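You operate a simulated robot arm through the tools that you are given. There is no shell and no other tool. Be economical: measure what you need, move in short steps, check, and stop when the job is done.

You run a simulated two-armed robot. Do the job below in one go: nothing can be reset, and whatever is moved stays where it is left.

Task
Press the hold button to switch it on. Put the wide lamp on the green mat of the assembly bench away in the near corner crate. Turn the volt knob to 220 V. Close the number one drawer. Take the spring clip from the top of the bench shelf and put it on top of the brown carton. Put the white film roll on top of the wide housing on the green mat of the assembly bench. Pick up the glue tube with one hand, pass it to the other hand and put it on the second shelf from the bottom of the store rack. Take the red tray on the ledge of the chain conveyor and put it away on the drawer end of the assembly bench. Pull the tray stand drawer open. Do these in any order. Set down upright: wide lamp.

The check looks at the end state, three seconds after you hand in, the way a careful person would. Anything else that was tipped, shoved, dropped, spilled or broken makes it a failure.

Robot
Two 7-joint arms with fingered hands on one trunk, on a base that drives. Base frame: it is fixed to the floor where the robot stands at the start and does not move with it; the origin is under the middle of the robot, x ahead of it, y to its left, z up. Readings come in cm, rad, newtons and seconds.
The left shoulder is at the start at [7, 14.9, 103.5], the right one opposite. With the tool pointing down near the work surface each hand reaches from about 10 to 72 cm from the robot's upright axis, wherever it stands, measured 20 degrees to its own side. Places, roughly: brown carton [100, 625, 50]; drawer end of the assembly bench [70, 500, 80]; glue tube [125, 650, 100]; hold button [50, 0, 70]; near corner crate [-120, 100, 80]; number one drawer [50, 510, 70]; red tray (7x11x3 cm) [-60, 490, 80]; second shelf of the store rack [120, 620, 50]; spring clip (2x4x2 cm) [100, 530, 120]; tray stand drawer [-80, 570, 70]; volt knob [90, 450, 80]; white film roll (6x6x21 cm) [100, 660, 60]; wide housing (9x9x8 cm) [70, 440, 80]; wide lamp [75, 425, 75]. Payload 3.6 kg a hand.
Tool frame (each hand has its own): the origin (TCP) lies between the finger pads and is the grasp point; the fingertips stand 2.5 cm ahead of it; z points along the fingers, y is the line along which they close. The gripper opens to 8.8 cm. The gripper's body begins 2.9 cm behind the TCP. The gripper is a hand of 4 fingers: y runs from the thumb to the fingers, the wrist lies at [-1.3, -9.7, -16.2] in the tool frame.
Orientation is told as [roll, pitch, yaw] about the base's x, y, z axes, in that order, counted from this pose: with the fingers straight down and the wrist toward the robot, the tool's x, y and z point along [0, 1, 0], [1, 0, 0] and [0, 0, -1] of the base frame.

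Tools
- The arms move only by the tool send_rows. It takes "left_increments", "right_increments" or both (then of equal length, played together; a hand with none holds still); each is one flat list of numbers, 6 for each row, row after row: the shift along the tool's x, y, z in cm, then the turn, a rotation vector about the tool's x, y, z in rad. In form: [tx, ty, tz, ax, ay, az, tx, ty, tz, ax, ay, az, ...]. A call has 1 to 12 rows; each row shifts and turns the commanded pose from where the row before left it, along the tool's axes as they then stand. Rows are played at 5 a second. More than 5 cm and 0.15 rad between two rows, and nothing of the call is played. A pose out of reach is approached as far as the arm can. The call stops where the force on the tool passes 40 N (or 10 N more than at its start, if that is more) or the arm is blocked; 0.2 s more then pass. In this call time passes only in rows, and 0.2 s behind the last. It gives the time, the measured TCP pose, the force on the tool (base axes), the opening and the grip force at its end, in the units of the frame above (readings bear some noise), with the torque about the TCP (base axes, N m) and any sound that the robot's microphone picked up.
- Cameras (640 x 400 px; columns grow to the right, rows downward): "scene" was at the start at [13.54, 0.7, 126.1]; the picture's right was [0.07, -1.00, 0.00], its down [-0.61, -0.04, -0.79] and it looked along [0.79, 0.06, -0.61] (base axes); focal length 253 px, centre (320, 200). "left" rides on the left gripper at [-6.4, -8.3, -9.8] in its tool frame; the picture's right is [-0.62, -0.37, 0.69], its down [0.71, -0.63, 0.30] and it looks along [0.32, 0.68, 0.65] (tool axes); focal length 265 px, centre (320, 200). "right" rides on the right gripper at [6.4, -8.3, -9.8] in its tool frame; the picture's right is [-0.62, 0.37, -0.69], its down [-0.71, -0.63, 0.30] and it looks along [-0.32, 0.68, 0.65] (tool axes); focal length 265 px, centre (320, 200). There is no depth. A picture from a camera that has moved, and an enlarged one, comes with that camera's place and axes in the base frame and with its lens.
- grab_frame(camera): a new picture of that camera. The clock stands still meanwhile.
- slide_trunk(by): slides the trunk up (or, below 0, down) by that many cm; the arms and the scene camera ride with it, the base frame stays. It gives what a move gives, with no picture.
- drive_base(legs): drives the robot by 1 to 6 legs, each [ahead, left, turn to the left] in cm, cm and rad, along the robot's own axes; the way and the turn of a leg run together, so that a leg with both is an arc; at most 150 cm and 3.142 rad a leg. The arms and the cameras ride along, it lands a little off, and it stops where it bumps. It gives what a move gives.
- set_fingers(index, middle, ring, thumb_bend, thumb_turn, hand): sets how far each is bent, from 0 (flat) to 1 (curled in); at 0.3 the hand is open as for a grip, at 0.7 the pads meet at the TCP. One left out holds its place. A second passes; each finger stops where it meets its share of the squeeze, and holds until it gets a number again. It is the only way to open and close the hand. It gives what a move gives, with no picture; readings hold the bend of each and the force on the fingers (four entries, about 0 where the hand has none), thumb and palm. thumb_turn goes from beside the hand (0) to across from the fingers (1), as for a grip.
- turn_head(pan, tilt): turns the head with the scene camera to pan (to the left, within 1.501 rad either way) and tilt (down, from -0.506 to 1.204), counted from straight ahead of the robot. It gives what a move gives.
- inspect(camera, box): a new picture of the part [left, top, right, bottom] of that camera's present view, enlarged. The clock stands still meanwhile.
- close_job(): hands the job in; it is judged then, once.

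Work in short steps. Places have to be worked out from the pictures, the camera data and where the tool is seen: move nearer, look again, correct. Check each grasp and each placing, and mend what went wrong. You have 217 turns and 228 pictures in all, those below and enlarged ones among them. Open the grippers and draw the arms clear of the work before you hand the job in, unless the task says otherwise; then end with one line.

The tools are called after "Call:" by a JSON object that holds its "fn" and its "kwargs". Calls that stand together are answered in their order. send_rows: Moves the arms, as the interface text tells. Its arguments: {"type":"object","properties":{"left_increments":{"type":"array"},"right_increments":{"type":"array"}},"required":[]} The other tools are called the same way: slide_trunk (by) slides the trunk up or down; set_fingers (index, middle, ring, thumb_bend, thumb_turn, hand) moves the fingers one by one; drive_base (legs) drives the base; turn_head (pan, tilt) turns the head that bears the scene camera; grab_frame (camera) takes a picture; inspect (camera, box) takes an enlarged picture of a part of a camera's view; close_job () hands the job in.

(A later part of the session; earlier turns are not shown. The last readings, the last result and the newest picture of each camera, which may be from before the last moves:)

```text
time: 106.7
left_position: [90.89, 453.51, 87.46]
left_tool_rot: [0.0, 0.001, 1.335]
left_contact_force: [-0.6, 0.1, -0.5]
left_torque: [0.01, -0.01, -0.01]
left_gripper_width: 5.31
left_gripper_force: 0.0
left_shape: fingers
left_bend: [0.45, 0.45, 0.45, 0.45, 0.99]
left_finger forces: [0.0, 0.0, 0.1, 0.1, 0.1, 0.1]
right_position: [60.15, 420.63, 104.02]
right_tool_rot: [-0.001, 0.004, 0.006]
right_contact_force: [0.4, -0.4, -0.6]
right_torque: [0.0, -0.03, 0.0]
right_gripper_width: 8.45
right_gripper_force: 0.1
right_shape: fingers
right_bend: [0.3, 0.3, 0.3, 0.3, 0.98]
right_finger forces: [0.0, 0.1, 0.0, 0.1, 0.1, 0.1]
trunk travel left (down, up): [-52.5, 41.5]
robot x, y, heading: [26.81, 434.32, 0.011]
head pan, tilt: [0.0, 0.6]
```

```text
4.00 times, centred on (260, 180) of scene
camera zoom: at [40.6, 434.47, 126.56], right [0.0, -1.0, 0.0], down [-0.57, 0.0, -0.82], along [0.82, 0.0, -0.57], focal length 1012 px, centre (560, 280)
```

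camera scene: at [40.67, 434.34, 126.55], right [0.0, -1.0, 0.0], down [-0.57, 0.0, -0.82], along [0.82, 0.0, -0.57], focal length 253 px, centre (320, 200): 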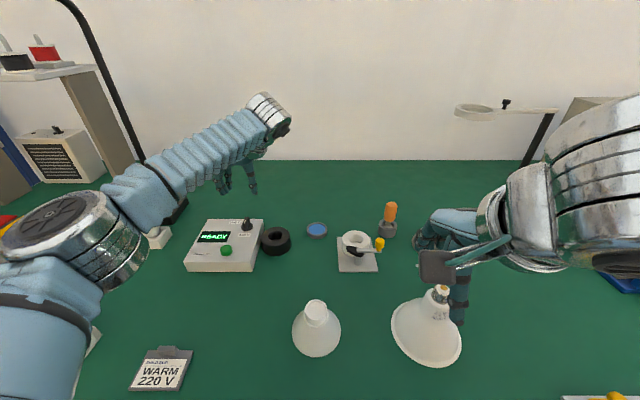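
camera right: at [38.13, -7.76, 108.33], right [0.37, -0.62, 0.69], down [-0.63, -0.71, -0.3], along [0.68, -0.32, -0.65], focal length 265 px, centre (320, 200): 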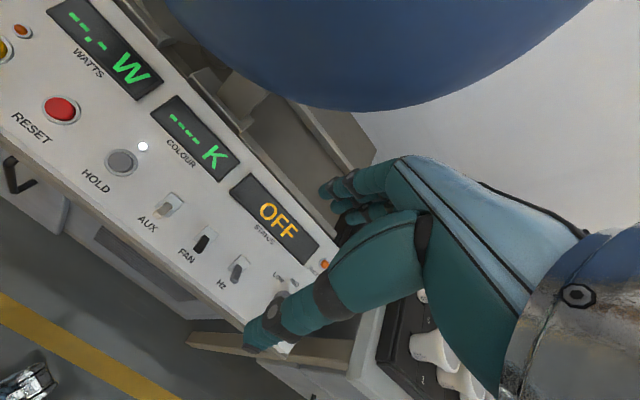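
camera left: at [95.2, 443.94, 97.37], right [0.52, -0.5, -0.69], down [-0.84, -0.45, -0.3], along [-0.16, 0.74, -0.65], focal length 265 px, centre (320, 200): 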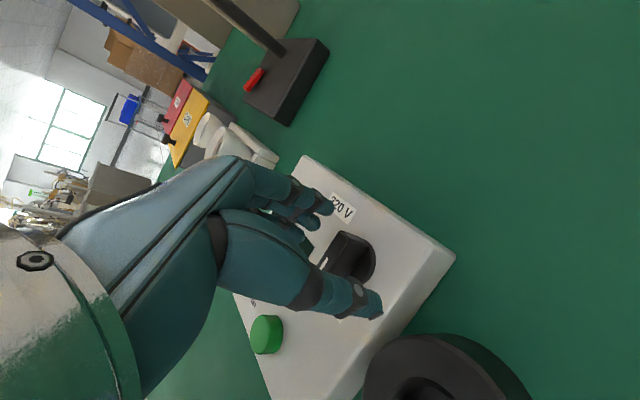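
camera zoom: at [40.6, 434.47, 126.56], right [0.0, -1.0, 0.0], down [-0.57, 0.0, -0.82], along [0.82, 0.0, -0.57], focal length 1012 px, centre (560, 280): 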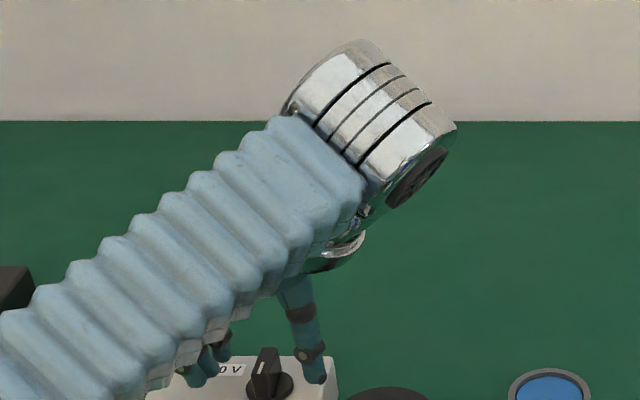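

Blade sits between thumb and fingers. Descend a little more and close.

Call:
{"fn": "send_rows", "kwargs": {"left_increments": [-0.3, 0.1, 1.2, 0, 0, 0]}}

Call:
{"fn": "set_fingers", "kwargs": {"hand": "left", "index": 0.72, "middle": 0.72, "ring": 0.72, "thumb_bend": 0.72}}

Call:
{"fn": "grab_frame", "kwargs": {"camera": "left"}}

```text
time: 107.0
left_position: [91.11, 453.49, 86.38]
left_tool_rot: [0.0, 0.001, 1.334]
left_contact_force: [-1.1, 0.2, 5.6]
left_torque: [0.19, 0.0, 0.03]
left_gripper_width: 5.28
left_gripper_force: 2.4
left_shape: fingers
left_bend: [0.45, 0.44, 0.45, 0.45, 0.99]
left_finger forces: [0.0, 5.2, 0.0, 0.0, 0.1, 0.0]
right_position: [59.95, 420.79, 104.23]
right_tool_rot: [0.0, 0.004, 0.006]
right_contact_force: [-0.1, 0.2, 0.3]
right_torque: [0.0, -0.03, 0.0]
right_gripper_width: 8.43
right_gripper_force: 0.2
right_shape: fingers
right_bend: [0.3, 0.3, 0.3, 0.3, 0.98]
right_finger forces: [0.0, 0.0, 0.0, 0.1, 0.1, 0.1]
trunk travel left (down, up): [-52.5, 41.5]
robot x, y, heading: [27.06, 434.22, 0.008]
head pan, tilt: [0.0, 0.6]
```

```text
time: 108.0
left_position: [91.14, 453.5, 86.49]
left_tool_rot: [-0.003, -0.002, 1.334]
left_contact_force: [2.8, 2.9, 13.0]
left_torque: [-0.04, -0.02, -0.01]
left_gripper_width: 1.34
left_gripper_force: 13.7
left_shape: fingers
left_bend: [0.71, 0.63, 0.72, 0.62, 1.0]
left_finger forces: [5.5, 8.4, 0.5, 0.0, 12.9, 0.0]
right_position: [60.01, 420.76, 104.2]
right_tool_rot: [-0.002, 0.004, 0.006]
right_contact_force: [0.0, -0.1, 0.0]
right_torque: [0.0, 0.0, -0.03]
right_gripper_width: 8.45
right_gripper_force: 0.0
right_shape: fingers
right_bend: [0.3, 0.3, 0.3, 0.3, 0.98]
right_finger forces: [0.1, 0.1, 0.0, 0.1, 0.0, 0.0]
trunk travel left (down, up): [-52.5, 41.5]
robot x, y, heading: [27.34, 434.92, 0.003]
head pan, tilt: [0.0, 0.6]
```

```text
197 pictures are left
camera left: at [95.35, 443.98, 96.4], right [0.52, -0.5, -0.69], down [-0.84, -0.45, -0.31], along [-0.15, 0.74, -0.65], focal length 265 px, centre (320, 200)
```

left: 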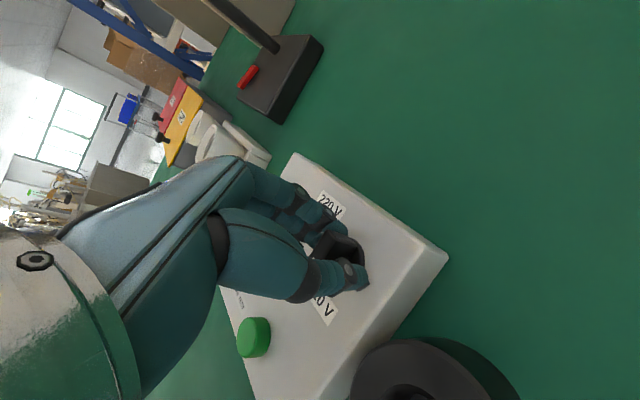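

Gripped. I lift slightly and turn about the tool axis, first half.

Call:
{"fn": "send_rows", "kwargs": {"left_increments": [0, 0, -0.3, 0, 0, 0.1, 0, 0, 0, 0, 0, 0.15, 0, 0, 0, 0, 0, 0.15, 0, 0, 0, 0, 0, 0.15, 0, 0, 0, 0, 0, 0.15, 0, 0, 0, 0, 0, 0.15]}}

Call:
{"fn": "grab_frame", "kwargs": {"camera": "left"}}

```text
time: 109.5
left_position: [91.05, 453.49, 86.57]
left_tool_rot: [-0.001, 0.0, 0.483]
left_contact_force: [-1.4, -3.3, 3.6]
left_torque: [-0.11, 0.09, 0.06]
left_gripper_width: 0.77
left_gripper_force: 8.0
left_shape: fingers
left_bend: [0.72, 0.66, 0.72, 0.63, 1.0]
left_finger forces: [1.7, 3.9, 0.0, 0.0, 10.4, 0.0]
right_position: [59.94, 420.72, 104.03]
right_tool_rot: [-0.002, 0.002, 0.005]
right_contact_force: [-0.5, -0.1, -0.4]
right_torque: [0.02, 0.0, -0.01]
right_gripper_width: 8.43
right_gripper_force: 0.1
right_shape: fingers
right_bend: [0.3, 0.3, 0.3, 0.3, 0.98]
right_finger forces: [0.0, 0.1, 0.0, 0.0, 0.1, 0.0]
trunk travel left (down, up): [-52.5, 41.5]
robot x, y, heading: [26.76, 434.29, 0.006]
head pan, tilt: [0.0, 0.6]
```

```text
196 pictures are left
camera left: at [86.67, 443.98, 96.58], right [-0.04, -0.72, -0.69], down [-0.89, 0.34, -0.3], along [0.45, 0.6, -0.65], focal length 265 px, centre (320, 200)
```

left: 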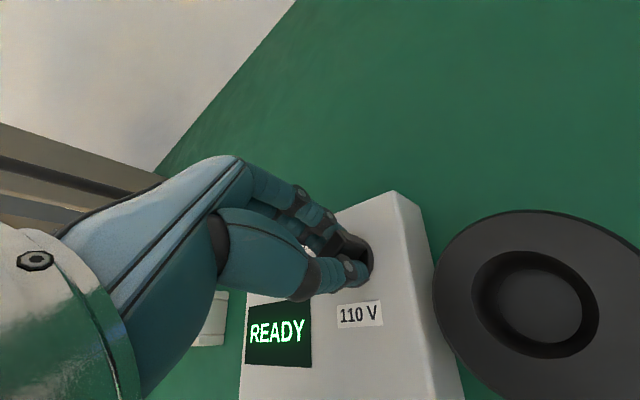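

The knob follows. Continue turning to the second half.

Call:
{"fn": "send_rows", "kwargs": {"left_increments": [0, 0, 0, 0, 0, 0.15, 0, 0, 0, 0, 0, 0.15, 0, 0, 0, 0, 0, 0.15, 0, 0, 0, 0, 0, 0.15, 0, 0, 0, 0, 0, 0.15, 0, 0, 0, 0, 0, 0.15, 0, 0, 0, 0, 0, 0.15, 0, 0, 0, 0, 0, 0.12]}}

Call:
{"fn": "grab_frame", "kwargs": {"camera": "left"}}

```text
time: 111.2
left_position: [91.15, 453.57, 86.75]
left_tool_rot: [0.0, 0.001, -0.685]
left_contact_force: [-4.6, -2.7, 3.2]
left_torque: [-0.05, 0.14, 0.07]
left_gripper_width: 0.56
left_gripper_force: 6.3
left_shape: fingers
left_bend: [0.71, 0.72, 0.72, 0.65, 1.0]
left_finger forces: [3.3, 1.3, 0.1, 0.1, 8.0, 0.0]
right_position: [59.91, 420.77, 104.16]
right_tool_rot: [-0.004, 0.004, 0.006]
right_contact_force: [-0.1, 0.0, 0.4]
right_torque: [-0.02, 0.02, 0.0]
right_gripper_width: 8.46
right_gripper_force: 0.1
right_shape: fingers
right_bend: [0.3, 0.3, 0.3, 0.3, 0.98]
right_finger forces: [0.0, 0.0, 0.0, 0.0, 0.1, 0.0]
trunk travel left (down, up): [-52.5, 41.5]
robot x, y, heading: [26.61, 434.09, 0.006]
head pan, tilt: [0.0, 0.6]
```

```text
195 pictures are left
camera left: at [80.56, 453.85, 96.62], right [-0.68, -0.25, -0.69], down [-0.04, 0.95, -0.3], along [0.74, -0.18, -0.65], focal length 265 px, centre (320, 200)
```

left: 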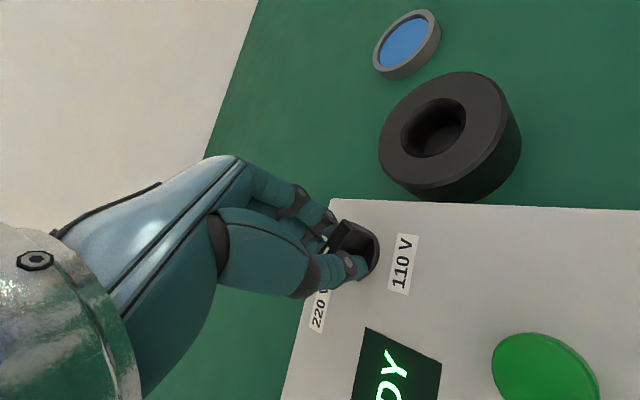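

Turn done in the hand; I open and raise to see where the pointer is.

Call:
{"fn": "set_fingers", "kwargs": {"hand": "left", "index": 0.45, "middle": 0.45, "ring": 0.45, "thumb_bend": 0.45}}

Call:
{"fn": "send_rows", "kwargs": {"left_increments": [0, 0, -3, 0, 0, 0, 0, 0, -4, 0, 0, 0]}}

Call:
{"fn": "inspect", "kwargs": {"camera": "left", "box": [240, 160, 480, 310]}}

```text
time: 112.2
left_position: [91.03, 453.5, 86.61]
left_tool_rot: [0.001, 0.0, -0.683]
left_contact_force: [-0.6, 0.5, 0.3]
left_torque: [0.03, -0.02, -0.01]
left_gripper_width: 5.21
left_gripper_force: 0.1
left_shape: fingers
left_bend: [0.45, 0.45, 0.45, 0.45, 0.99]
left_finger forces: [0.1, 0.0, 0.0, 0.0, 0.0, 0.0]
right_position: [60.04, 420.77, 104.1]
right_tool_rot: [-0.002, 0.005, 0.005]
right_contact_force: [0.4, -0.5, -0.7]
right_torque: [-0.01, 0.03, -0.01]
right_gripper_width: 8.44
right_gripper_force: 0.1
right_shape: fingers
right_bend: [0.3, 0.3, 0.3, 0.3, 0.98]
right_finger forces: [0.1, 0.0, 0.0, 0.0, 0.0, 0.0]
trunk travel left (down, up): [-52.5, 41.5]
robot x, y, heading: [26.97, 434.71, 0.01]
head pan, tilt: [0.0, 0.6]
```

```text
time: 112.8
left_position: [91.1, 453.5, 93.58]
left_tool_rot: [-0.001, 0.0, -0.684]
left_contact_force: [0.1, -0.1, 0.9]
left_torque: [-0.01, -0.05, 0.0]
left_gripper_width: 5.19
left_gripper_force: 0.0
left_shape: fingers
left_bend: [0.45, 0.45, 0.45, 0.45, 0.99]
left_finger forces: [0.0, 0.0, 0.0, 0.0, 0.0, 0.0]
right_position: [59.89, 420.7, 103.96]
right_tool_rot: [-0.002, 0.004, 0.004]
right_contact_force: [-0.6, 0.1, -0.1]
right_torque: [0.01, -0.01, 0.02]
right_gripper_width: 8.45
right_gripper_force: 0.0
right_shape: fingers
right_bend: [0.3, 0.3, 0.3, 0.3, 0.98]
right_finger forces: [0.0, 0.0, 0.1, 0.0, 0.1, 0.0]
trunk travel left (down, up): [-52.5, 41.5]
robot x, y, heading: [27.01, 434.58, 0.003]
head pan, tilt: [0.0, 0.6]
```

```text
2.67 times, centred on (360, 235) of left
camera zoom: at [80.65, 453.84, 103.6], right [-0.68, -0.25, -0.69], down [-0.04, 0.95, -0.3], along [0.73, -0.18, -0.65], focal length 708 px, centre (213, 107)
```

zoom: 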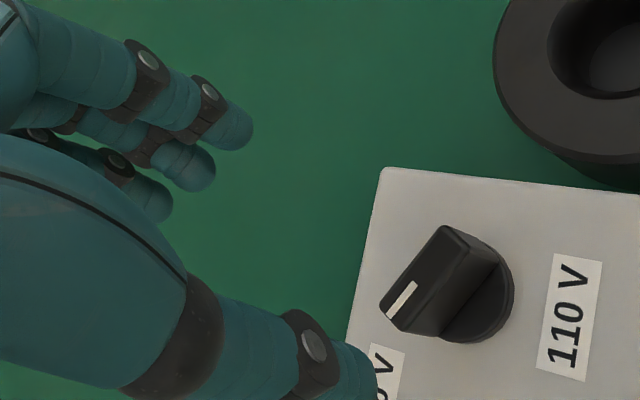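

I pull the hand back for a clear view of the pointer.

Call:
{"fn": "send_rows", "kwargs": {"left_increments": [-2.4, -2.9, -2, 0, 0, 0, -2.4, -2.9, -2, 0, 0, 0, -2.4, -2.9, -2, 0, 0, 0, -2.4, -2.9, -2, 0, 0, 0, -2.4, -2.9, -1, 0, 0, 0, -2.4, -2.9, -1, 0, 0, 0]}}

Call:
{"fn": "inspect", "kwargs": {"camera": "scene", "box": [200, 205, 280, 255]}}

```text
time: 114.2
left_position: [68.43, 453.31, 103.69]
left_tool_rot: [0.002, 0.001, -0.684]
left_contact_force: [-0.8, 0.5, 0.4]
left_torque: [-0.02, -0.01, 0.05]
left_gripper_width: 5.17
left_gripper_force: 0.1
left_shape: fingers
left_bend: [0.45, 0.45, 0.45, 0.45, 0.99]
left_finger forces: [0.0, 0.0, 0.0, 0.0, 0.1, 0.1]
right_position: [59.98, 420.82, 104.08]
right_tool_rot: [-0.002, 0.004, 0.005]
right_contact_force: [0.3, -0.1, -0.1]
right_torque: [-0.01, -0.05, -0.02]
right_gripper_width: 8.44
right_gripper_force: 0.2
right_shape: fingers
right_bend: [0.3, 0.3, 0.3, 0.3, 0.98]
right_finger forces: [0.0, 0.0, 0.0, 0.0, 0.0, 0.0]
trunk travel left (down, up): [-52.5, 41.5]
robot x, y, heading: [26.95, 434.42, 0.002]
head pan, tilt: [0.0, 0.6]
```

```text
8.00 times, centred on (240, 230) of scene
camera zoom: at [40.39, 434.52, 126.59], right [0.0, -1.0, 0.0], down [-0.56, 0.0, -0.83], along [0.83, 0.0, -0.56], focal length 2023 px, centre (960, -40)
```

zoom: 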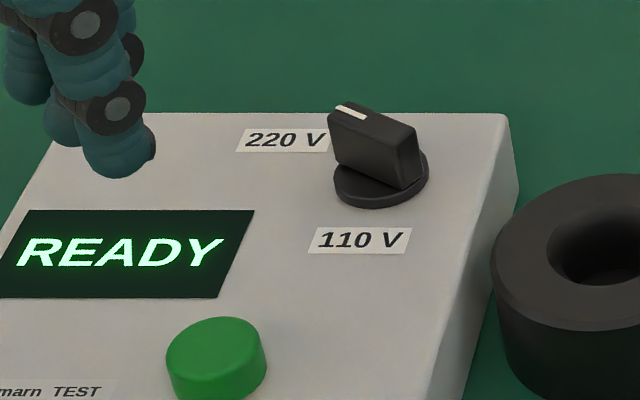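

Pointer now aims squarely at 220 V. I restore the left wrist, back off, and slide left toward the open drawer.

Call:
{"fn": "send_rows", "kwargs": {"left_increments": [0, 0, 0, 0, 0, -0.137, 0, 0, 0, 0, 0, -0.137, 0, 0, 0, 0, 0, -0.137, 0, 0, 0, 0, 0, -0.137, 0, 0, 0, 0, 0, -0.137, 3, -4, 0, 0, 0, 0, 3, -4, 0, 0, 0, 0]}}

Call:
{"fn": "drive_base", "kwargs": {"legs": [[-40, 0, 0], [0, 55, 0]]}}

Call:
{"fn": "turn_head", "kwargs": {"pan": 0.15, "tilt": 0.6}}

Call:
{"fn": "grab_frame", "kwargs": {"camera": "scene"}}

```text
time: 115.8
left_position: [60.62, 459.35, 103.97]
left_tool_rot: [0.001, 0.002, 0.001]
left_contact_force: [-0.1, -0.1, 0.3]
left_torque: [0.0, -0.02, 0.0]
left_gripper_width: 5.19
left_gripper_force: 0.1
left_shape: fingers
left_bend: [0.45, 0.45, 0.45, 0.45, 0.99]
left_finger forces: [0.1, 0.1, 0.1, 0.0, 0.0, 0.1]
left hand out of reach, approached as far as the arm can: row 7
right_position: [59.98, 420.81, 104.17]
right_tool_rot: [-0.001, 0.004, 0.004]
right_contact_force: [0.3, 0.4, -0.3]
right_torque: [0.0, 0.01, 0.03]
right_gripper_width: 8.44
right_gripper_force: 0.0
right_shape: fingers
right_bend: [0.3, 0.3, 0.3, 0.3, 0.98]
right_finger forces: [0.0, 0.0, 0.0, 0.0, 0.0, 0.0]
trunk travel left (down, up): [-52.5, 41.5]
robot x, y, heading: [26.57, 434.46, 0.005]
head pan, tilt: [0.0, 0.6]
```

```text
time: 128.5
left_position: [21.44, 513.91, 103.83]
left_tool_rot: [0.001, 0.003, -0.006]
left_contact_force: [0.2, 0.4, -0.2]
left_torque: [-0.01, -0.01, -0.01]
left_gripper_width: 5.2
left_gripper_force: 0.0
left_shape: fingers
left_bend: [0.45, 0.45, 0.45, 0.45, 0.99]
left_finger forces: [0.0, 0.1, 0.0, 0.0, 0.0, 0.0]
right_position: [20.33, 475.34, 103.95]
right_tool_rot: [-0.002, 0.007, -0.005]
right_contact_force: [-0.8, 0.1, -0.6]
right_torque: [0.01, 0.05, 0.03]
right_gripper_width: 8.47
right_gripper_force: 0.0
right_shape: fingers
right_bend: [0.3, 0.3, 0.3, 0.3, 0.98]
right_finger forces: [0.0, 0.0, 0.0, 0.0, 0.0, 0.1]
trunk travel left (down, up): [-52.5, 41.5]
robot x, y, heading: [-13.01, 489.18, 0.001]
head pan, tilt: [0.0, 0.6]
```

```text
time: 129.2
left_position: [21.39, 514.05, 103.93]
left_tool_rot: [0.001, 0.001, -0.007]
left_contact_force: [0.0, -1.0, 0.2]
left_torque: [-0.02, 0.02, -0.02]
left_gripper_width: 5.22
left_gripper_force: 0.0
left_shape: fingers
left_bend: [0.45, 0.45, 0.45, 0.45, 0.99]
left_finger forces: [0.0, 0.0, 0.0, 0.0, 0.0, 0.0]
right_position: [20.37, 475.21, 104.1]
right_tool_rot: [-0.002, 0.005, -0.004]
right_contact_force: [-0.3, -1.0, -0.1]
right_torque: [0.03, -0.02, 0.0]
right_gripper_width: 8.46
right_gripper_force: 0.3
right_shape: fingers
right_bend: [0.3, 0.3, 0.3, 0.3, 0.98]
right_finger forces: [0.0, 0.0, 0.0, 0.1, 0.0, 0.0]
trunk travel left (down, up): [-52.5, 41.5]
robot x, y, heading: [-12.58, 489.31, -0.0]
head pan, tilt: [0.15, 0.6]
```

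```text
192 pictures are left
camera scene: at [0.82, 490.56, 126.57], right [0.15, -0.99, 0.0], down [-0.56, -0.08, -0.83], along [0.82, 0.12, -0.56], focal length 253 px, centre (320, 200)
```

scene: 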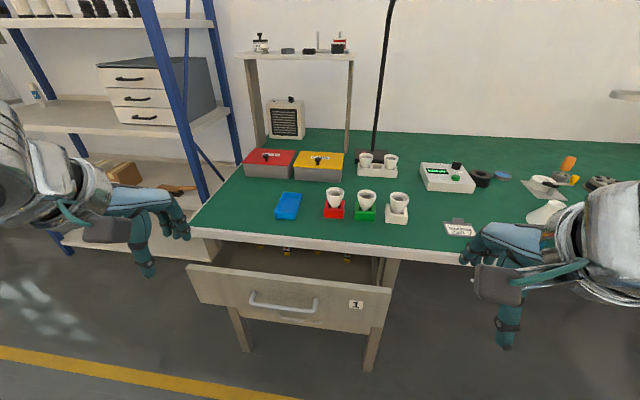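

The open drawer front is at x≈41, z≈66. I'll push it with the right fingertips at y≈491, beside the handle. Approach first.

Call:
{"fn": "drive_base", "kwargs": {"legs": [[8, 0, 0]]}}

Call:
{"fn": "set_fingers", "kwargs": {"hand": "right", "index": 0.7, "middle": 0.7, "ring": 0.7, "thumb_bend": 0.7}}

Call:
{"fn": "send_rows", "kwargs": {"right_increments": [2.6, 0, 0, -0.15, 0, 0, 2.6, 0, 0, -0.15, 0, 0, 2.6, 0, 0, -0.15, 0, 0, 2.6, 0, 0, -0.15, 0, 0, 2.6, 0, 0, -0.15, 0, 0, 2.6, 0, 0, -0.15, 0, 0, 0, -3.06, 3, 0, 0, 0, 0, -3.06, 3, 0, 0, 0, 0, -3.06, 3, 0, 0, 0, 0, -3.06, 3, 0, 0, 0, 0, -3.06, 3, 0, 0, 0, 0, -3.06, 3, 0, 0, 0]}}

Call:
{"fn": "grab_frame", "kwargs": {"camera": "right"}}

Call:
{"fn": "grab_frame", "kwargs": {"camera": "scene"}}

```text
time: 130.9
left_position: [29.49, 514.09, 103.84]
left_tool_rot: [-0.002, 0.008, -0.006]
left_contact_force: [0.2, 0.1, 0.4]
left_torque: [0.0, -0.01, -0.01]
left_gripper_width: 5.19
left_gripper_force: 0.0
left_shape: fingers
left_bend: [0.45, 0.45, 0.45, 0.45, 0.99]
left_finger forces: [0.0, 0.0, 0.1, 0.0, 0.0, 0.1]
right_position: [28.46, 475.64, 104.19]
right_tool_rot: [-0.005, 0.011, -0.004]
right_contact_force: [-0.2, 0.8, 0.0]
right_torque: [-0.02, 0.0, -0.02]
right_gripper_width: 8.46
right_gripper_force: 0.0
right_shape: fingers
right_bend: [0.3, 0.3, 0.3, 0.3, 0.98]
right_finger forces: [0.0, 0.0, 0.0, 0.0, 0.0, 0.0]
trunk travel left (down, up): [-52.5, 41.5]
robot x, y, heading: [-4.52, 489.32, -0.003]
head pan, tilt: [0.15, 0.6]
```

```text
time: 131.9
left_position: [29.54, 514.07, 103.89]
left_tool_rot: [-0.002, 0.008, -0.007]
left_contact_force: [0.1, 0.0, -0.2]
left_torque: [0.0, -0.03, 0.01]
left_gripper_width: 5.2
left_gripper_force: 0.1
left_shape: fingers
left_bend: [0.45, 0.45, 0.45, 0.45, 0.99]
left_finger forces: [0.1, 0.0, 0.0, 0.0, 0.0, 0.1]
right_position: [28.37, 475.42, 104.16]
right_tool_rot: [-0.003, 0.01, -0.003]
right_contact_force: [0.1, -0.5, 0.2]
right_torque: [-0.07, -0.01, 0.02]
right_gripper_width: 0.01
right_gripper_force: 0.1
right_shape: fingers
right_bend: [0.7, 0.7, 0.7, 0.7, 1.0]
right_finger forces: [0.0, 0.0, 0.1, 0.0, 0.0, 0.1]
trunk travel left (down, up): [-52.5, 41.5]
robot x, y, heading: [-4.7, 489.47, -0.002]
head pan, tilt: [0.15, 0.6]
```

```text
time: 134.3
left_position: [29.54, 513.89, 104.02]
left_tool_rot: [0.0, 0.007, -0.006]
left_contact_force: [0.0, 0.5, -0.1]
left_torque: [-0.04, 0.01, 0.05]
left_gripper_width: 5.17
left_gripper_force: 0.0
left_shape: fingers
left_bend: [0.45, 0.45, 0.45, 0.45, 0.99]
left_finger forces: [0.1, 0.0, 0.0, 0.0, 0.0, 0.0]
right_position: [36.67, 490.18, 87.9]
right_tool_rot: [0.213, -0.875, -0.328]
right_contact_force: [0.2, -0.4, 0.4]
right_torque: [0.01, -0.03, 0.03]
right_gripper_width: 0.0
right_gripper_force: 0.2
right_shape: fingers
right_bend: [0.7, 0.7, 0.7, 0.7, 1.0]
right_finger forces: [0.0, 0.0, 0.1, 0.0, 0.0, 0.0]
right hand out of reach, approached as far as the arm can: row 1, 2, 3
trunk travel left (down, up): [-52.5, 41.5]
robot x, y, heading: [-4.38, 489.21, -0.005]
head pan, tilt: [0.15, 0.6]
stopped in row 12 (right hand): the arm was blocked; the commanded pose is now the measured one
```

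```text
191 pictures are left
camera right: at [24.82, 498.58, 88.7], right [-0.42, -0.65, 0.63], down [-0.26, -0.58, -0.77], along [0.87, -0.49, 0.07], focal length 265 px, centre (320, 200)
```

right: 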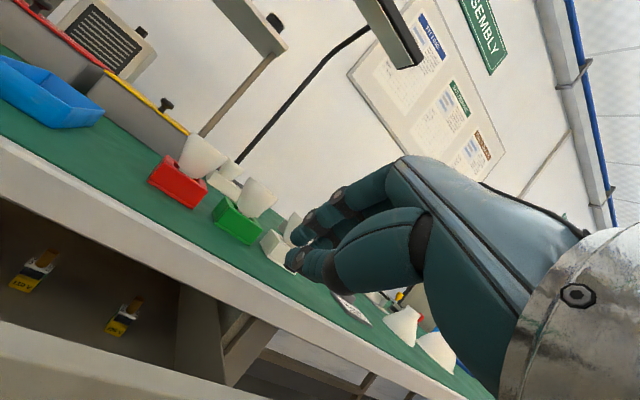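

```text
190 pictures are left
camera scene: at [9.23, 490.53, 126.55], right [0.15, -0.99, 0.0], down [-0.56, -0.08, -0.82], along [0.82, 0.12, -0.57], focal length 253 px, centre (320, 200)
```

scene: 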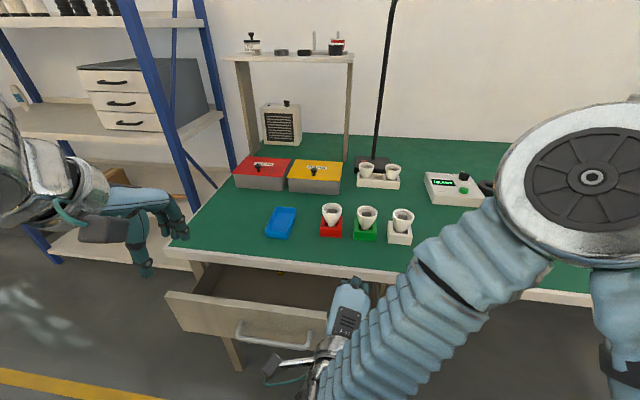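

The arm jammed against its own limits too near the body. I back the base off so the reach is more natural and then continue down to the drawer front.

Call:
{"fn": "drive_base", "kwargs": {"legs": [[-18, 0, 0]]}}

Call:
{"fn": "send_rows", "kwargs": {"right_increments": [0.08, -1.09, 4.1, 0, 0, 0, 0.08, -1.09, 4.1, 0, 0, 0, 0.08, -1.09, 4.1, 0, 0, 0, 0.08, -1.09, 4.1, 0, 0, 0, 0.08, -1.09, 4.1, 0, 0, 0]}}

Call:
{"fn": "grab_frame", "kwargs": {"camera": "right"}}

Call:
{"fn": "grab_frame", "kwargs": {"camera": "scene"}}

```text
time: 137.2
left_position: [11.83, 514.29, 104.02]
left_tool_rot: [-0.002, 0.006, -0.008]
left_contact_force: [0.1, 0.2, 0.2]
left_torque: [0.01, -0.02, -0.03]
left_gripper_width: 5.21
left_gripper_force: 0.0
left_shape: fingers
left_bend: [0.45, 0.45, 0.45, 0.45, 0.99]
left_finger forces: [0.0, 0.1, 0.1, 0.0, 0.1, 0.0]
right_position: [18.77, 490.28, 87.88]
right_tool_rot: [0.207, -0.877, -0.326]
right_contact_force: [-0.1, 0.8, 0.6]
right_torque: [-0.02, 0.0, -0.03]
right_gripper_width: 0.02
right_gripper_force: 0.0
right_shape: fingers
right_bend: [0.7, 0.7, 0.7, 0.7, 1.0]
right_finger forces: [0.1, 0.0, 0.0, 0.0, 0.1, 0.0]
trunk travel left (down, up): [-52.5, 41.5]
robot x, y, heading: [-22.6, 489.01, -0.005]
head pan, tilt: [0.15, 0.6]
```

```text
time: 137.9
left_position: [11.98, 513.98, 103.99]
left_tool_rot: [0.001, 0.007, -0.005]
left_contact_force: [-0.2, -0.2, 0.2]
left_torque: [0.04, -0.03, 0.01]
left_gripper_width: 5.21
left_gripper_force: 0.1
left_shape: fingers
left_bend: [0.45, 0.45, 0.45, 0.45, 0.99]
left_finger forces: [0.1, 0.0, 0.1, 0.0, 0.0, 0.1]
right_position: [27.73, 486.7, 82.89]
right_tool_rot: [0.351, -0.842, -0.571]
right_contact_force: [-0.2, -0.4, -1.2]
right_torque: [0.01, -0.02, -0.02]
right_gripper_width: 0.0
right_gripper_force: 0.1
right_shape: fingers
right_bend: [0.7, 0.7, 0.7, 0.7, 1.0]
right_finger forces: [0.1, 0.0, 0.0, 0.0, 0.0, 0.0]
trunk travel left (down, up): [-52.5, 41.5]
robot x, y, heading: [-22.52, 489.12, -0.006]
head pan, tilt: [0.15, 0.6]
stopped in row 3 (right hand): the arm was blocked; the commanded pose is now the measured one
```

```text
189 pictures are left
camera right: at [17.2, 496.68, 84.42], right [-0.51, -0.65, 0.57], down [-0.33, -0.46, -0.82], along [0.79, -0.61, 0.03], focal length 265 px, centre (320, 200)
```

right: 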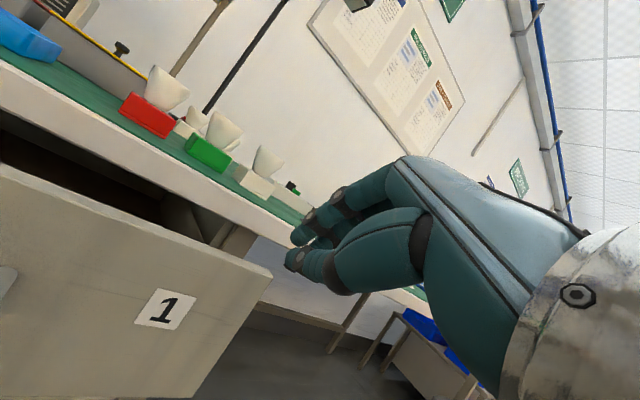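

```text
188 pictures are left
camera scene: at [-8.77, 490.56, 126.56], right [0.15, -0.99, 0.0], down [-0.56, -0.08, -0.82], along [0.82, 0.12, -0.57], focal length 253 px, centre (320, 200)
```

scene: 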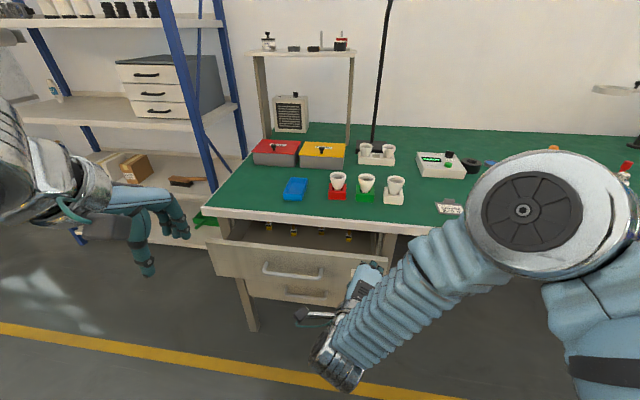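

The twisted wrist is at its limits. I unwind the wrist to straight-down and then tilt just 0.6 rad, as used for the button.

Call:
{"fn": "send_rows", "kwargs": {"right_increments": [0, 0, 0, 0.128, -0.0118, -0.055, 0, 0, 0, 0.128, -0.0118, -0.055, 0, 0, 0, 0.128, -0.0118, -0.055, 0, 0, 0, 0.128, -0.0118, -0.055, 0, 0, 0, 0.128, -0.0118, -0.055, 0, 0, 0, 0.128, -0.0118, -0.055, 0, 0, 0, 0.128, -0.0118, -0.055]}}

Call:
{"fn": "send_rows", "kwargs": {"right_increments": [1, 1.5, 0, -0.15, 0, 0, 1, 1.5, 0, -0.15, 0, 0, 1, 1.5, 0, -0.15, 0, 0, 1, 1.5, 0, -0.15, 0, 0]}}

Call:
{"fn": "grab_frame", "kwargs": {"camera": "right"}}

```text
time: 139.5
left_position: [11.87, 514.01, 103.88]
left_tool_rot: [0.0, 0.006, -0.007]
left_contact_force: [-0.1, -0.7, -0.5]
left_torque: [0.02, -0.02, 0.03]
left_gripper_width: 5.21
left_gripper_force: 0.1
left_shape: fingers
left_bend: [0.45, 0.45, 0.45, 0.45, 0.99]
left_finger forces: [0.1, 0.1, 0.0, 0.0, 0.1, 0.0]
right_position: [27.7, 486.75, 82.84]
right_tool_rot: [-0.001, 0.001, 0.003]
right_contact_force: [0.2, -0.1, 0.3]
right_torque: [-0.02, 0.0, -0.01]
right_gripper_width: 0.0
right_gripper_force: 0.0
right_shape: fingers
right_bend: [0.7, 0.7, 0.7, 0.7, 1.0]
right_finger forces: [0.1, 0.0, 0.1, 0.0, 0.0, 0.0]
trunk travel left (down, up): [-52.5, 41.5]
robot x, y, heading: [-22.7, 489.39, -0.002]
head pan, tilt: [0.15, 0.6]
```

```text
time: 140.5
left_position: [11.85, 513.97, 103.94]
left_tool_rot: [0.0, 0.008, -0.008]
left_contact_force: [-0.2, 0.4, 0.1]
left_torque: [0.02, 0.0, -0.01]
left_gripper_width: 5.22
left_gripper_force: 0.1
left_shape: fingers
left_bend: [0.45, 0.45, 0.45, 0.45, 0.99]
left_finger forces: [0.0, 0.1, 0.0, 0.0, 0.0, 0.0]
right_position: [33.57, 490.7, 84.21]
right_tool_rot: [-0.002, -0.604, 0.001]
right_contact_force: [-0.1, -0.7, 0.3]
right_torque: [0.01, 0.0, -0.03]
right_gripper_width: 0.0
right_gripper_force: 0.0
right_shape: fingers
right_bend: [0.7, 0.7, 0.7, 0.7, 1.0]
right_finger forces: [0.0, 0.1, 0.0, 0.0, 0.1, 0.1]
trunk travel left (down, up): [-52.5, 41.5]
robot x, y, heading: [-22.49, 489.13, -0.003]
head pan, tilt: [0.15, 0.6]
```

```text
187 pictures are left
camera right: at [20.94, 497.35, 87.7], right [-0.09, -0.62, 0.78], down [-0.35, -0.72, -0.61], along [0.93, -0.32, -0.15], focal length 265 px, centre (320, 200)
```

right: 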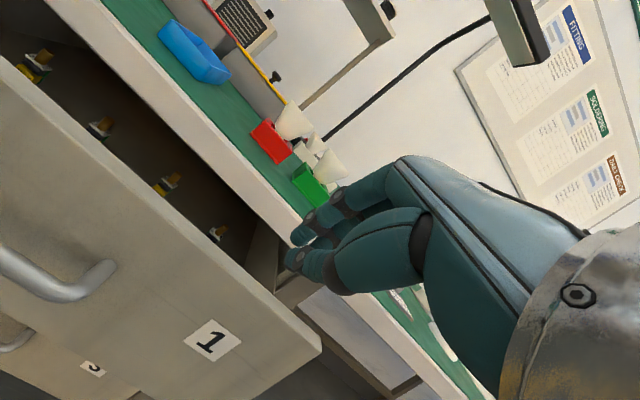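

Label "1" is at about [39.7, 487, 68.8]. I lower the hand in front of the panel.

Call:
{"fn": "send_rows", "kwargs": {"right_increments": [-0.4, -2.58, 3.75, 0, 0, 0, -0.4, -2.58, 3.75, 0, 0, 0, -0.4, -2.58, 3.75, 0, 0, 0, -0.4, -2.58, 3.75, 0, 0, 0]}}

Call:
{"fn": "grab_frame", "kwargs": {"camera": "scene"}}

```text
time: 141.5
left_position: [11.81, 514.0, 103.9]
left_tool_rot: [0.001, 0.008, -0.007]
left_contact_force: [0.2, -0.4, 0.6]
left_torque: [0.01, 0.03, -0.01]
left_gripper_width: 5.21
left_gripper_force: 0.1
left_shape: fingers
left_bend: [0.45, 0.45, 0.45, 0.45, 0.99]
left_finger forces: [0.0, 0.0, 0.1, 0.1, 0.1, 0.0]
right_position: [33.61, 490.32, 67.1]
right_tool_rot: [-0.008, -0.596, -0.004]
right_contact_force: [0.0, 0.0, -0.5]
right_torque: [-0.03, -0.01, 0.01]
right_gripper_width: 0.01
right_gripper_force: 0.0
right_shape: fingers
right_bend: [0.7, 0.7, 0.7, 0.7, 1.0]
right_finger forces: [0.1, 0.0, 0.0, 0.1, 0.0, 0.0]
right hand out of reach, approached as far as the arm can: row 4
trunk travel left (down, up): [-52.5, 41.5]
robot x, y, heading: [-22.61, 489.63, -0.004]
head pan, tilt: [0.15, 0.6]
```

```text
186 pictures are left
camera scene: at [-8.74, 490.61, 126.56], right [0.15, -0.99, 0.0], down [-0.56, -0.08, -0.82], along [0.82, 0.12, -0.57], focal length 253 px, centre (320, 200)
```

scene: 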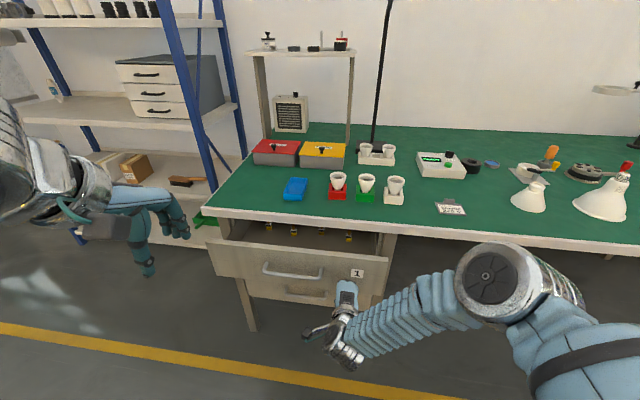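

Hand is in front of the panel beside the handle; push forward.

Call:
{"fn": "send_rows", "kwargs": {"right_increments": [0, 1.32, 0.9, 0, 0, 0, 0, 1.32, 0.9, 0, 0, 0, 0, 1.32, 0.9, 0, 0, 0, 0, 1.32, 0.9, 0, 0, 0, 0, 1.32, 0.9, 0, 0, 0, 0, 1.32, 0.9, 0, 0, 0, 0, 1.32, 0.9, 0, 0, 0, 0, 1.32, 0.9, 0, 0, 0, 0, 1.32, 0.9, 0, 0, 0, 0, 1.32, 0.9, 0, 0, 0]}}

Call:
{"fn": "grab_frame", "kwargs": {"camera": "scene"}}

```text
time: 143.7
left_position: [11.86, 514.09, 104.06]
left_tool_rot: [0.0, 0.007, -0.006]
left_contact_force: [-0.1, -0.1, 0.0]
left_torque: [0.0, -0.05, -0.02]
left_gripper_width: 5.23
left_gripper_force: 0.1
left_shape: fingers
left_bend: [0.45, 0.45, 0.45, 0.45, 0.99]
left_finger forces: [0.1, 0.1, 0.1, 0.0, 0.0, 0.1]
right_position: [49.94, 489.91, 67.49]
right_tool_rot: [0.0, -0.607, -0.012]
right_contact_force: [-0.3, -0.2, -0.1]
right_torque: [-0.03, 0.0, 0.01]
right_gripper_width: 0.02
right_gripper_force: 0.2
right_shape: fingers
right_bend: [0.7, 0.7, 0.7, 0.7, 1.0]
right_finger forces: [0.1, 0.1, 0.1, 0.0, 0.0, 0.0]
trunk travel left (down, up): [-52.5, 41.5]
robot x, y, heading: [-22.41, 489.35, -0.006]
head pan, tilt: [0.15, 0.6]
```

```text
185 pictures are left
camera scene: at [-8.84, 490.61, 126.57], right [0.15, -0.99, 0.0], down [-0.56, -0.08, -0.82], along [0.82, 0.12, -0.57], focal length 253 px, centre (320, 200)
```

scene: 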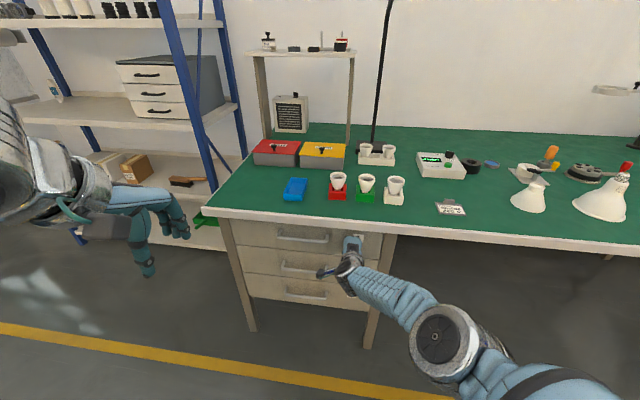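

Nearly shut; push on until it seats.

Call:
{"fn": "send_rows", "kwargs": {"right_increments": [0, 0.66, 0.45, 0, 0, 0, 0, 0.66, 0.45, 0, 0, 0, 0, 0.66, 0.45, 0, 0, 0, 0, 0.66, 0.45, 0, 0, 0, 0, 0.66, 0.45, 0, 0, 0]}}

Call:
{"fn": "grab_frame", "kwargs": {"camera": "scene"}}

```text
time: 144.4
left_position: [11.17, 514.09, 104.21]
left_tool_rot: [-0.001, 0.003, -0.006]
left_contact_force: [-1.0, 0.1, -0.5]
left_torque: [0.03, 0.0, 0.0]
left_gripper_width: 5.23
left_gripper_force: 0.1
left_shape: fingers
left_bend: [0.45, 0.45, 0.45, 0.45, 0.99]
left_finger forces: [0.0, 0.1, 0.0, 0.0, 0.0, 0.0]
right_position: [51.03, 487.06, 67.95]
right_tool_rot: [0.008, -0.6, -0.051]
right_contact_force: [-31.8, 10.4, 6.4]
right_torque: [-0.23, -0.62, -0.13]
right_gripper_width: 0.0
right_gripper_force: 16.2
right_shape: fingers
right_bend: [0.7, 0.7, 0.71, 0.69, 1.0]
right_finger forces: [3.5, 22.9, 6.1, 0.0, 0.0, 0.1]
right hand out of reach, approached as far as the arm can: row 1, 2, 3
trunk travel left (down, up): [-52.5, 41.5]
robot x, y, heading: [-22.48, 489.3, 0.001]
head pan, tilt: [0.15, 0.6]
stopped in row 3 (right hand): the force on the tool passed its limit at 44 N (the readings are from after the stop); the commanded pose is now the measured one
```

```text
184 pictures are left
camera scene: at [-9.51, 490.68, 126.66], right [0.15, -0.99, 0.0], down [-0.55, -0.08, -0.83], along [0.82, 0.12, -0.56], focal length 253 px, centre (320, 200)
```

scene: 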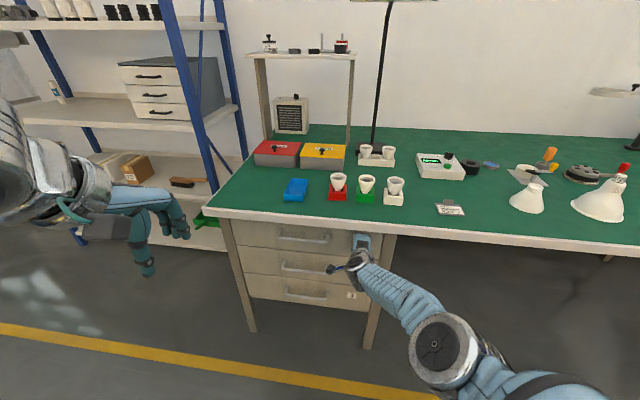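

Drawer one is shut. I withdraw the right hand, raise it, straighten it and open.

Call:
{"fn": "send_rows", "kwargs": {"right_increments": [0, -3.3, -2.27, 0, 0, 0, 0, -3.3, -2.27, 0, 0, 0, 0, -3.3, -2.27, 0, 0, 0, 0, 2.4, -3.5, 0, 0, 0, 0, 2.4, -3.5, 0, 0, 0, 0, 2.4, -3.5, 0, 0, 0, 0, 2.4, -3.5, 0, 0, 0, 0, 2.4, -3.5, 0, 0, 0, 0, 2.4, -3.5, 0, 0, 0, 0, 2.4, -3.5, 0, 0, 0]}}

Call:
{"fn": "send_rows", "kwargs": {"right_increments": [-3, -1, -1, 0.15, 0, 0, -3, -1, -1, 0.15, 0, 0, -3, -1, -1, 0.15, 0, 0, -3, -1, -1, 0.15, 0, 0]}}

Call:
{"fn": "set_fingers", "kwargs": {"hand": "right", "index": 0.3, "middle": 0.3, "ring": 0.3, "thumb_bend": 0.3, "thumb_turn": 1}}

Call:
{"fn": "set_fingers", "kwargs": {"hand": "left", "index": 0.3, "middle": 0.3, "ring": 0.3, "thumb_bend": 0.3, "thumb_turn": 1}}

Call:
{"fn": "turn_head", "kwargs": {"pan": 1.4, "tilt": 0.5}}

Call:
{"fn": "grab_frame", "kwargs": {"camera": "scene"}}

```text
time: 146.6
left_position: [11.75, 513.93, 104.01]
left_tool_rot: [0.0, 0.006, -0.008]
left_contact_force: [0.1, 0.8, -1.0]
left_torque: [0.01, 0.0, 0.03]
left_gripper_width: 5.25
left_gripper_force: 0.0
left_shape: fingers
left_bend: [0.45, 0.45, 0.45, 0.45, 0.99]
left_finger forces: [0.0, 0.1, 0.1, 0.0, 0.0, 0.0]
right_position: [39.29, 487.33, 97.67]
right_tool_rot: [0.005, -0.604, -0.05]
right_contact_force: [0.0, 0.6, 0.2]
right_torque: [-0.04, 0.02, 0.02]
right_gripper_width: 0.0
right_gripper_force: 0.0
right_shape: fingers
right_bend: [0.7, 0.7, 0.7, 0.7, 1.0]
right_finger forces: [0.0, 0.0, 0.0, 0.0, 0.1, 0.1]
trunk travel left (down, up): [-52.5, 41.5]
robot x, y, heading: [-22.34, 489.16, -0.002]
head pan, tilt: [0.15, 0.6]
```

```text
time: 147.6
left_position: [11.83, 513.95, 104.1]
left_tool_rot: [0.003, 0.005, -0.008]
left_contact_force: [-0.9, 0.2, -1.2]
left_torque: [-0.01, 0.03, 0.0]
left_gripper_width: 5.23
left_gripper_force: 0.1
left_shape: fingers
left_bend: [0.45, 0.45, 0.45, 0.45, 0.99]
left_finger forces: [0.1, 0.0, 0.1, 0.0, 0.0, 0.0]
right_position: [33.72, 475.63, 99.7]
right_tool_rot: [0.009, -0.001, -0.045]
right_contact_force: [0.0, 0.2, 0.1]
right_torque: [0.02, -0.01, -0.01]
right_gripper_width: 0.02
right_gripper_force: 0.0
right_shape: fingers
right_bend: [0.7, 0.7, 0.7, 0.7, 1.0]
right_finger forces: [0.0, 0.1, 0.0, 0.1, 0.0, 0.0]
trunk travel left (down, up): [-52.5, 41.5]
robot x, y, heading: [-22.26, 489.12, -0.004]
head pan, tilt: [0.15, 0.6]
```

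```text
time: 148.6
left_position: [11.76, 513.95, 103.98]
left_tool_rot: [0.0, 0.005, -0.009]
left_contact_force: [0.3, -0.6, 0.3]
left_torque: [0.05, 0.0, -0.01]
left_gripper_width: 5.25
left_gripper_force: 0.0
left_shape: fingers
left_bend: [0.45, 0.45, 0.45, 0.45, 0.99]
left_finger forces: [0.0, 0.0, 0.0, 0.1, 0.0, 0.0]
right_position: [33.63, 475.72, 99.72]
right_tool_rot: [0.008, -0.004, -0.048]
right_contact_force: [0.0, -0.1, -0.4]
right_torque: [0.0, 0.0, -0.02]
right_gripper_width: 8.45
right_gripper_force: 0.0
right_shape: fingers
right_bend: [0.3, 0.3, 0.3, 0.3, 0.98]
right_finger forces: [0.0, 0.0, 0.0, 0.1, 0.0, 0.0]
trunk travel left (down, up): [-52.5, 41.5]
robot x, y, heading: [-22.38, 489.24, -0.011]
head pan, tilt: [0.15, 0.6]
```

```text
time: 149.6
left_position: [11.72, 513.92, 103.89]
left_tool_rot: [0.0, 0.006, -0.008]
left_contact_force: [-0.8, -0.4, -0.6]
left_torque: [0.02, 0.03, -0.02]
left_gripper_width: 8.45
left_gripper_force: 0.0
left_shape: fingers
left_bend: [0.3, 0.3, 0.3, 0.3, 0.98]
left_finger forces: [0.0, 0.0, 0.0, 0.1, 0.0, 0.0]
right_position: [33.71, 475.72, 99.68]
right_tool_rot: [0.008, -0.003, -0.047]
right_contact_force: [0.0, -0.5, -0.2]
right_torque: [0.01, -0.05, -0.01]
right_gripper_width: 8.44
right_gripper_force: 0.1
right_shape: fingers
right_bend: [0.3, 0.3, 0.3, 0.3, 0.98]
right_finger forces: [0.0, 0.0, 0.0, 0.1, 0.0, 0.1]
trunk travel left (down, up): [-52.5, 41.5]
robot x, y, heading: [-22.7, 489.38, -0.005]
head pan, tilt: [0.15, 0.6]
```

```text
time: 151.1
left_position: [11.83, 513.95, 103.98]
left_tool_rot: [0.0, 0.007, -0.008]
left_contact_force: [-0.3, -0.1, -0.3]
left_torque: [0.0, 0.0, 0.0]
left_gripper_width: 8.45
left_gripper_force: 0.0
left_shape: fingers
left_bend: [0.3, 0.3, 0.3, 0.3, 0.98]
left_finger forces: [0.0, 0.0, 0.1, 0.1, 0.1, 0.0]
right_position: [33.7, 475.63, 99.61]
right_tool_rot: [0.008, -0.003, -0.047]
right_contact_force: [-0.2, 0.7, -0.1]
right_torque: [0.03, -0.01, -0.01]
right_gripper_width: 8.43
right_gripper_force: 0.1
right_shape: fingers
right_bend: [0.3, 0.3, 0.3, 0.3, 0.98]
right_finger forces: [0.1, 0.0, 0.0, 0.0, 0.0, 0.1]
trunk travel left (down, up): [-52.5, 41.5]
robot x, y, heading: [-22.43, 489.29, -0.008]
head pan, tilt: [1.4, 0.499]
```

```text
183 pictures are left
camera scene: at [-16.01, 498.26, 127.48], right [0.98, -0.17, 0.0], down [-0.08, -0.47, -0.88], along [0.15, 0.86, -0.48], focal length 253 px, centre (320, 200)
```

scene: 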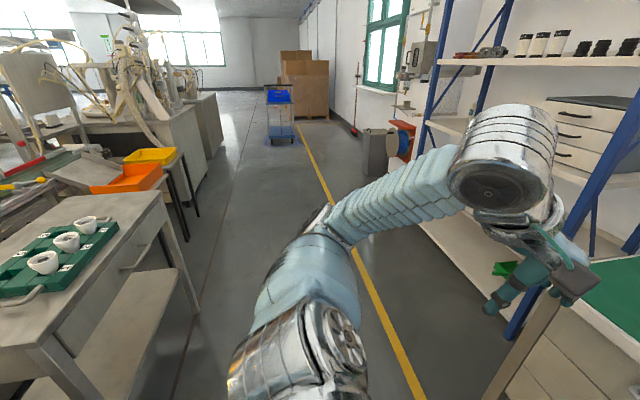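

I move to the aisle's middle and turn about to face the conveyor ledge for the red tray.

Call:
{"fn": "drive_base", "kwargs": {"legs": [[17, 0, 0], [0, 0, 3.14]]}}

Call:
{"fn": "turn_head", "kwargs": {"pan": 0, "tilt": 0.6}}

Call:
{"fn": "grab_frame", "kwargs": {"camera": "scene"}}

```text
time: 173.6
left_position: [-39.39, 463.99, 103.92]
left_tool_rot: [0.0, 0.004, -3.134]
left_contact_force: [0.1, 0.4, -0.5]
left_torque: [0.01, -0.03, -0.01]
left_gripper_width: 8.5
left_gripper_force: 0.0
left_shape: fingers
left_bend: [0.3, 0.3, 0.3, 0.3, 0.98]
left_finger forces: [0.1, 0.0, 0.0, 0.1, 0.0, 0.0]
right_position: [-61.82, 501.79, 99.65]
right_tool_rot: [0.006, -0.002, 3.108]
right_contact_force: [-0.5, 0.5, 0.2]
right_torque: [-0.03, 0.01, 0.0]
right_gripper_width: 8.44
right_gripper_force: 0.0
right_shape: fingers
right_bend: [0.3, 0.3, 0.3, 0.3, 0.98]
right_finger forces: [0.0, 0.0, 0.0, 0.0, 0.0, 0.1]
trunk travel left (down, up): [-52.5, 41.5]
robot x, y, heading: [-5.52, 489.55, -3.136]
head pan, tilt: [1.4, 0.499]
```

```text
time: 175.2
left_position: [-39.31, 463.82, 103.98]
left_tool_rot: [0.001, 0.007, -3.135]
left_contact_force: [0.5, 0.5, -0.2]
left_torque: [-0.01, -0.02, 0.02]
left_gripper_width: 8.44
left_gripper_force: 0.1
left_shape: fingers
left_bend: [0.3, 0.3, 0.3, 0.3, 0.98]
left_finger forces: [0.0, 0.1, 0.0, 0.1, 0.1, 0.1]
right_position: [-61.91, 501.76, 99.64]
right_tool_rot: [0.006, -0.003, 3.109]
right_contact_force: [-0.1, 0.6, 0.0]
right_torque: [-0.01, 0.0, 0.03]
right_gripper_width: 8.46
right_gripper_force: 0.0
right_shape: fingers
right_bend: [0.3, 0.3, 0.3, 0.3, 0.98]
right_finger forces: [0.1, 0.0, 0.1, 0.0, 0.0, 0.1]
trunk travel left (down, up): [-52.5, 41.5]
robot x, y, heading: [-5.4, 489.03, -3.128]
head pan, tilt: [0.0, 0.6]
```

```text
182 pictures are left
camera scene: at [-19.31, 489.07, 126.57], right [-0.01, 1.0, 0.0], down [0.56, 0.01, -0.83], along [-0.83, -0.01, -0.56], focal length 253 px, centre (320, 200)
```

scene: 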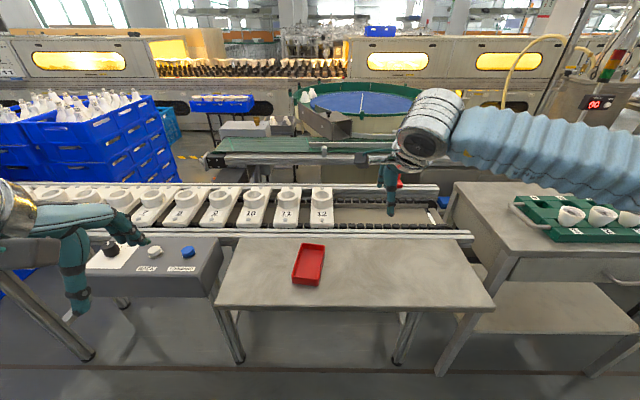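

Red tray is near [-62, 485.6], long side away from me. I bring the left hand over it while pulling the right hand clear.

Call:
{"fn": "send_rows", "kwargs": {"left_increments": [-4.2, 2.2, 0.8, 0, 0, 0, -4.2, 2.2, 0.8, 0, 0, 0, -4.2, 2.2, 0.8, 0, 0, 0, -4.2, 2.2, 0.8, 0, 0, 0, -4.2, 2.2, 0.8, 0, 0, 0], "right_increments": [-1, -4, -1, 0, 0, 0, -1, -4, -1, 0, 0, 0, -1, -4, -1, 0, 0, 0, -1, -4, -1, 0, 0, 0, -1, -4, -1, 0, 0, 0]}}

Call:
{"fn": "grab_frame", "kwargs": {"camera": "left"}}

Call:
{"fn": "grab_frame", "kwargs": {"camera": "scene"}}

```text
time: 176.3
left_position: [-50.52, 485.02, 100.13]
left_tool_rot: [0.001, 0.003, -3.132]
left_contact_force: [-0.1, 0.0, -0.3]
left_torque: [-0.04, 0.01, -0.01]
left_gripper_width: 8.45
left_gripper_force: 0.0
left_shape: fingers
left_bend: [0.3, 0.3, 0.3, 0.3, 0.98]
left_finger forces: [0.0, 0.0, 0.0, 0.1, 0.1, 0.0]
right_position: [-41.53, 506.35, 104.54]
right_tool_rot: [0.008, -0.003, 3.108]
right_contact_force: [0.3, -0.2, -0.8]
right_torque: [-0.01, -0.01, 0.0]
right_gripper_width: 8.43
right_gripper_force: 0.1
right_shape: fingers
right_bend: [0.3, 0.3, 0.3, 0.3, 0.98]
right_finger forces: [0.1, 0.1, 0.0, 0.0, 0.1, 0.1]
trunk travel left (down, up): [-52.5, 41.5]
robot x, y, heading: [-5.13, 489.19, -3.129]
head pan, tilt: [0.0, 0.6]
```

```text
181 pictures are left
camera left: at [-42.2, 491.54, 110.02], right [0.37, 0.62, -0.69], down [0.64, -0.71, -0.3], along [-0.68, -0.33, -0.66], focal length 265 px, centre (320, 200)
```

left: 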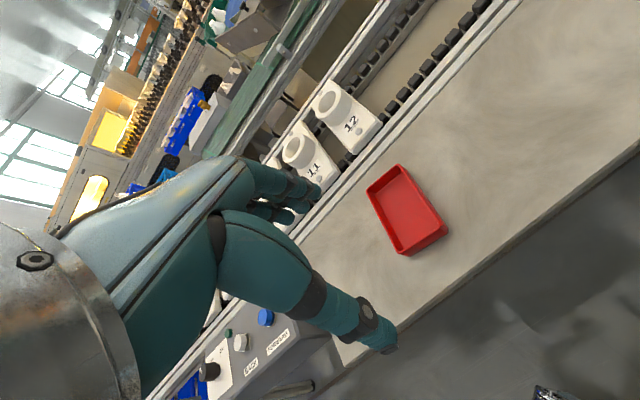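

```text
180 pictures are left
camera scene: at [-19.24, 489.25, 126.58], right [-0.01, 1.0, 0.0], down [0.56, 0.01, -0.83], along [-0.83, -0.01, -0.56], focal length 253 px, centre (320, 200)
```

scene: 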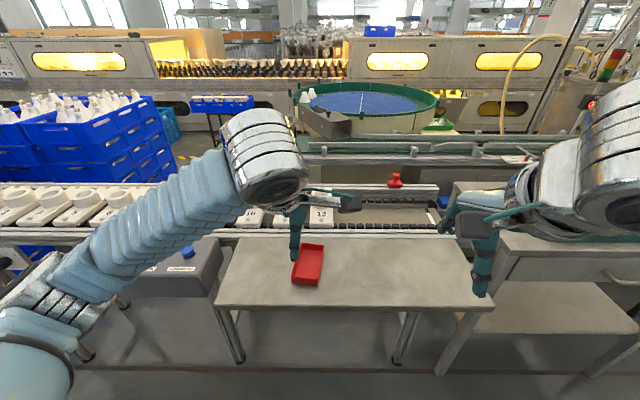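

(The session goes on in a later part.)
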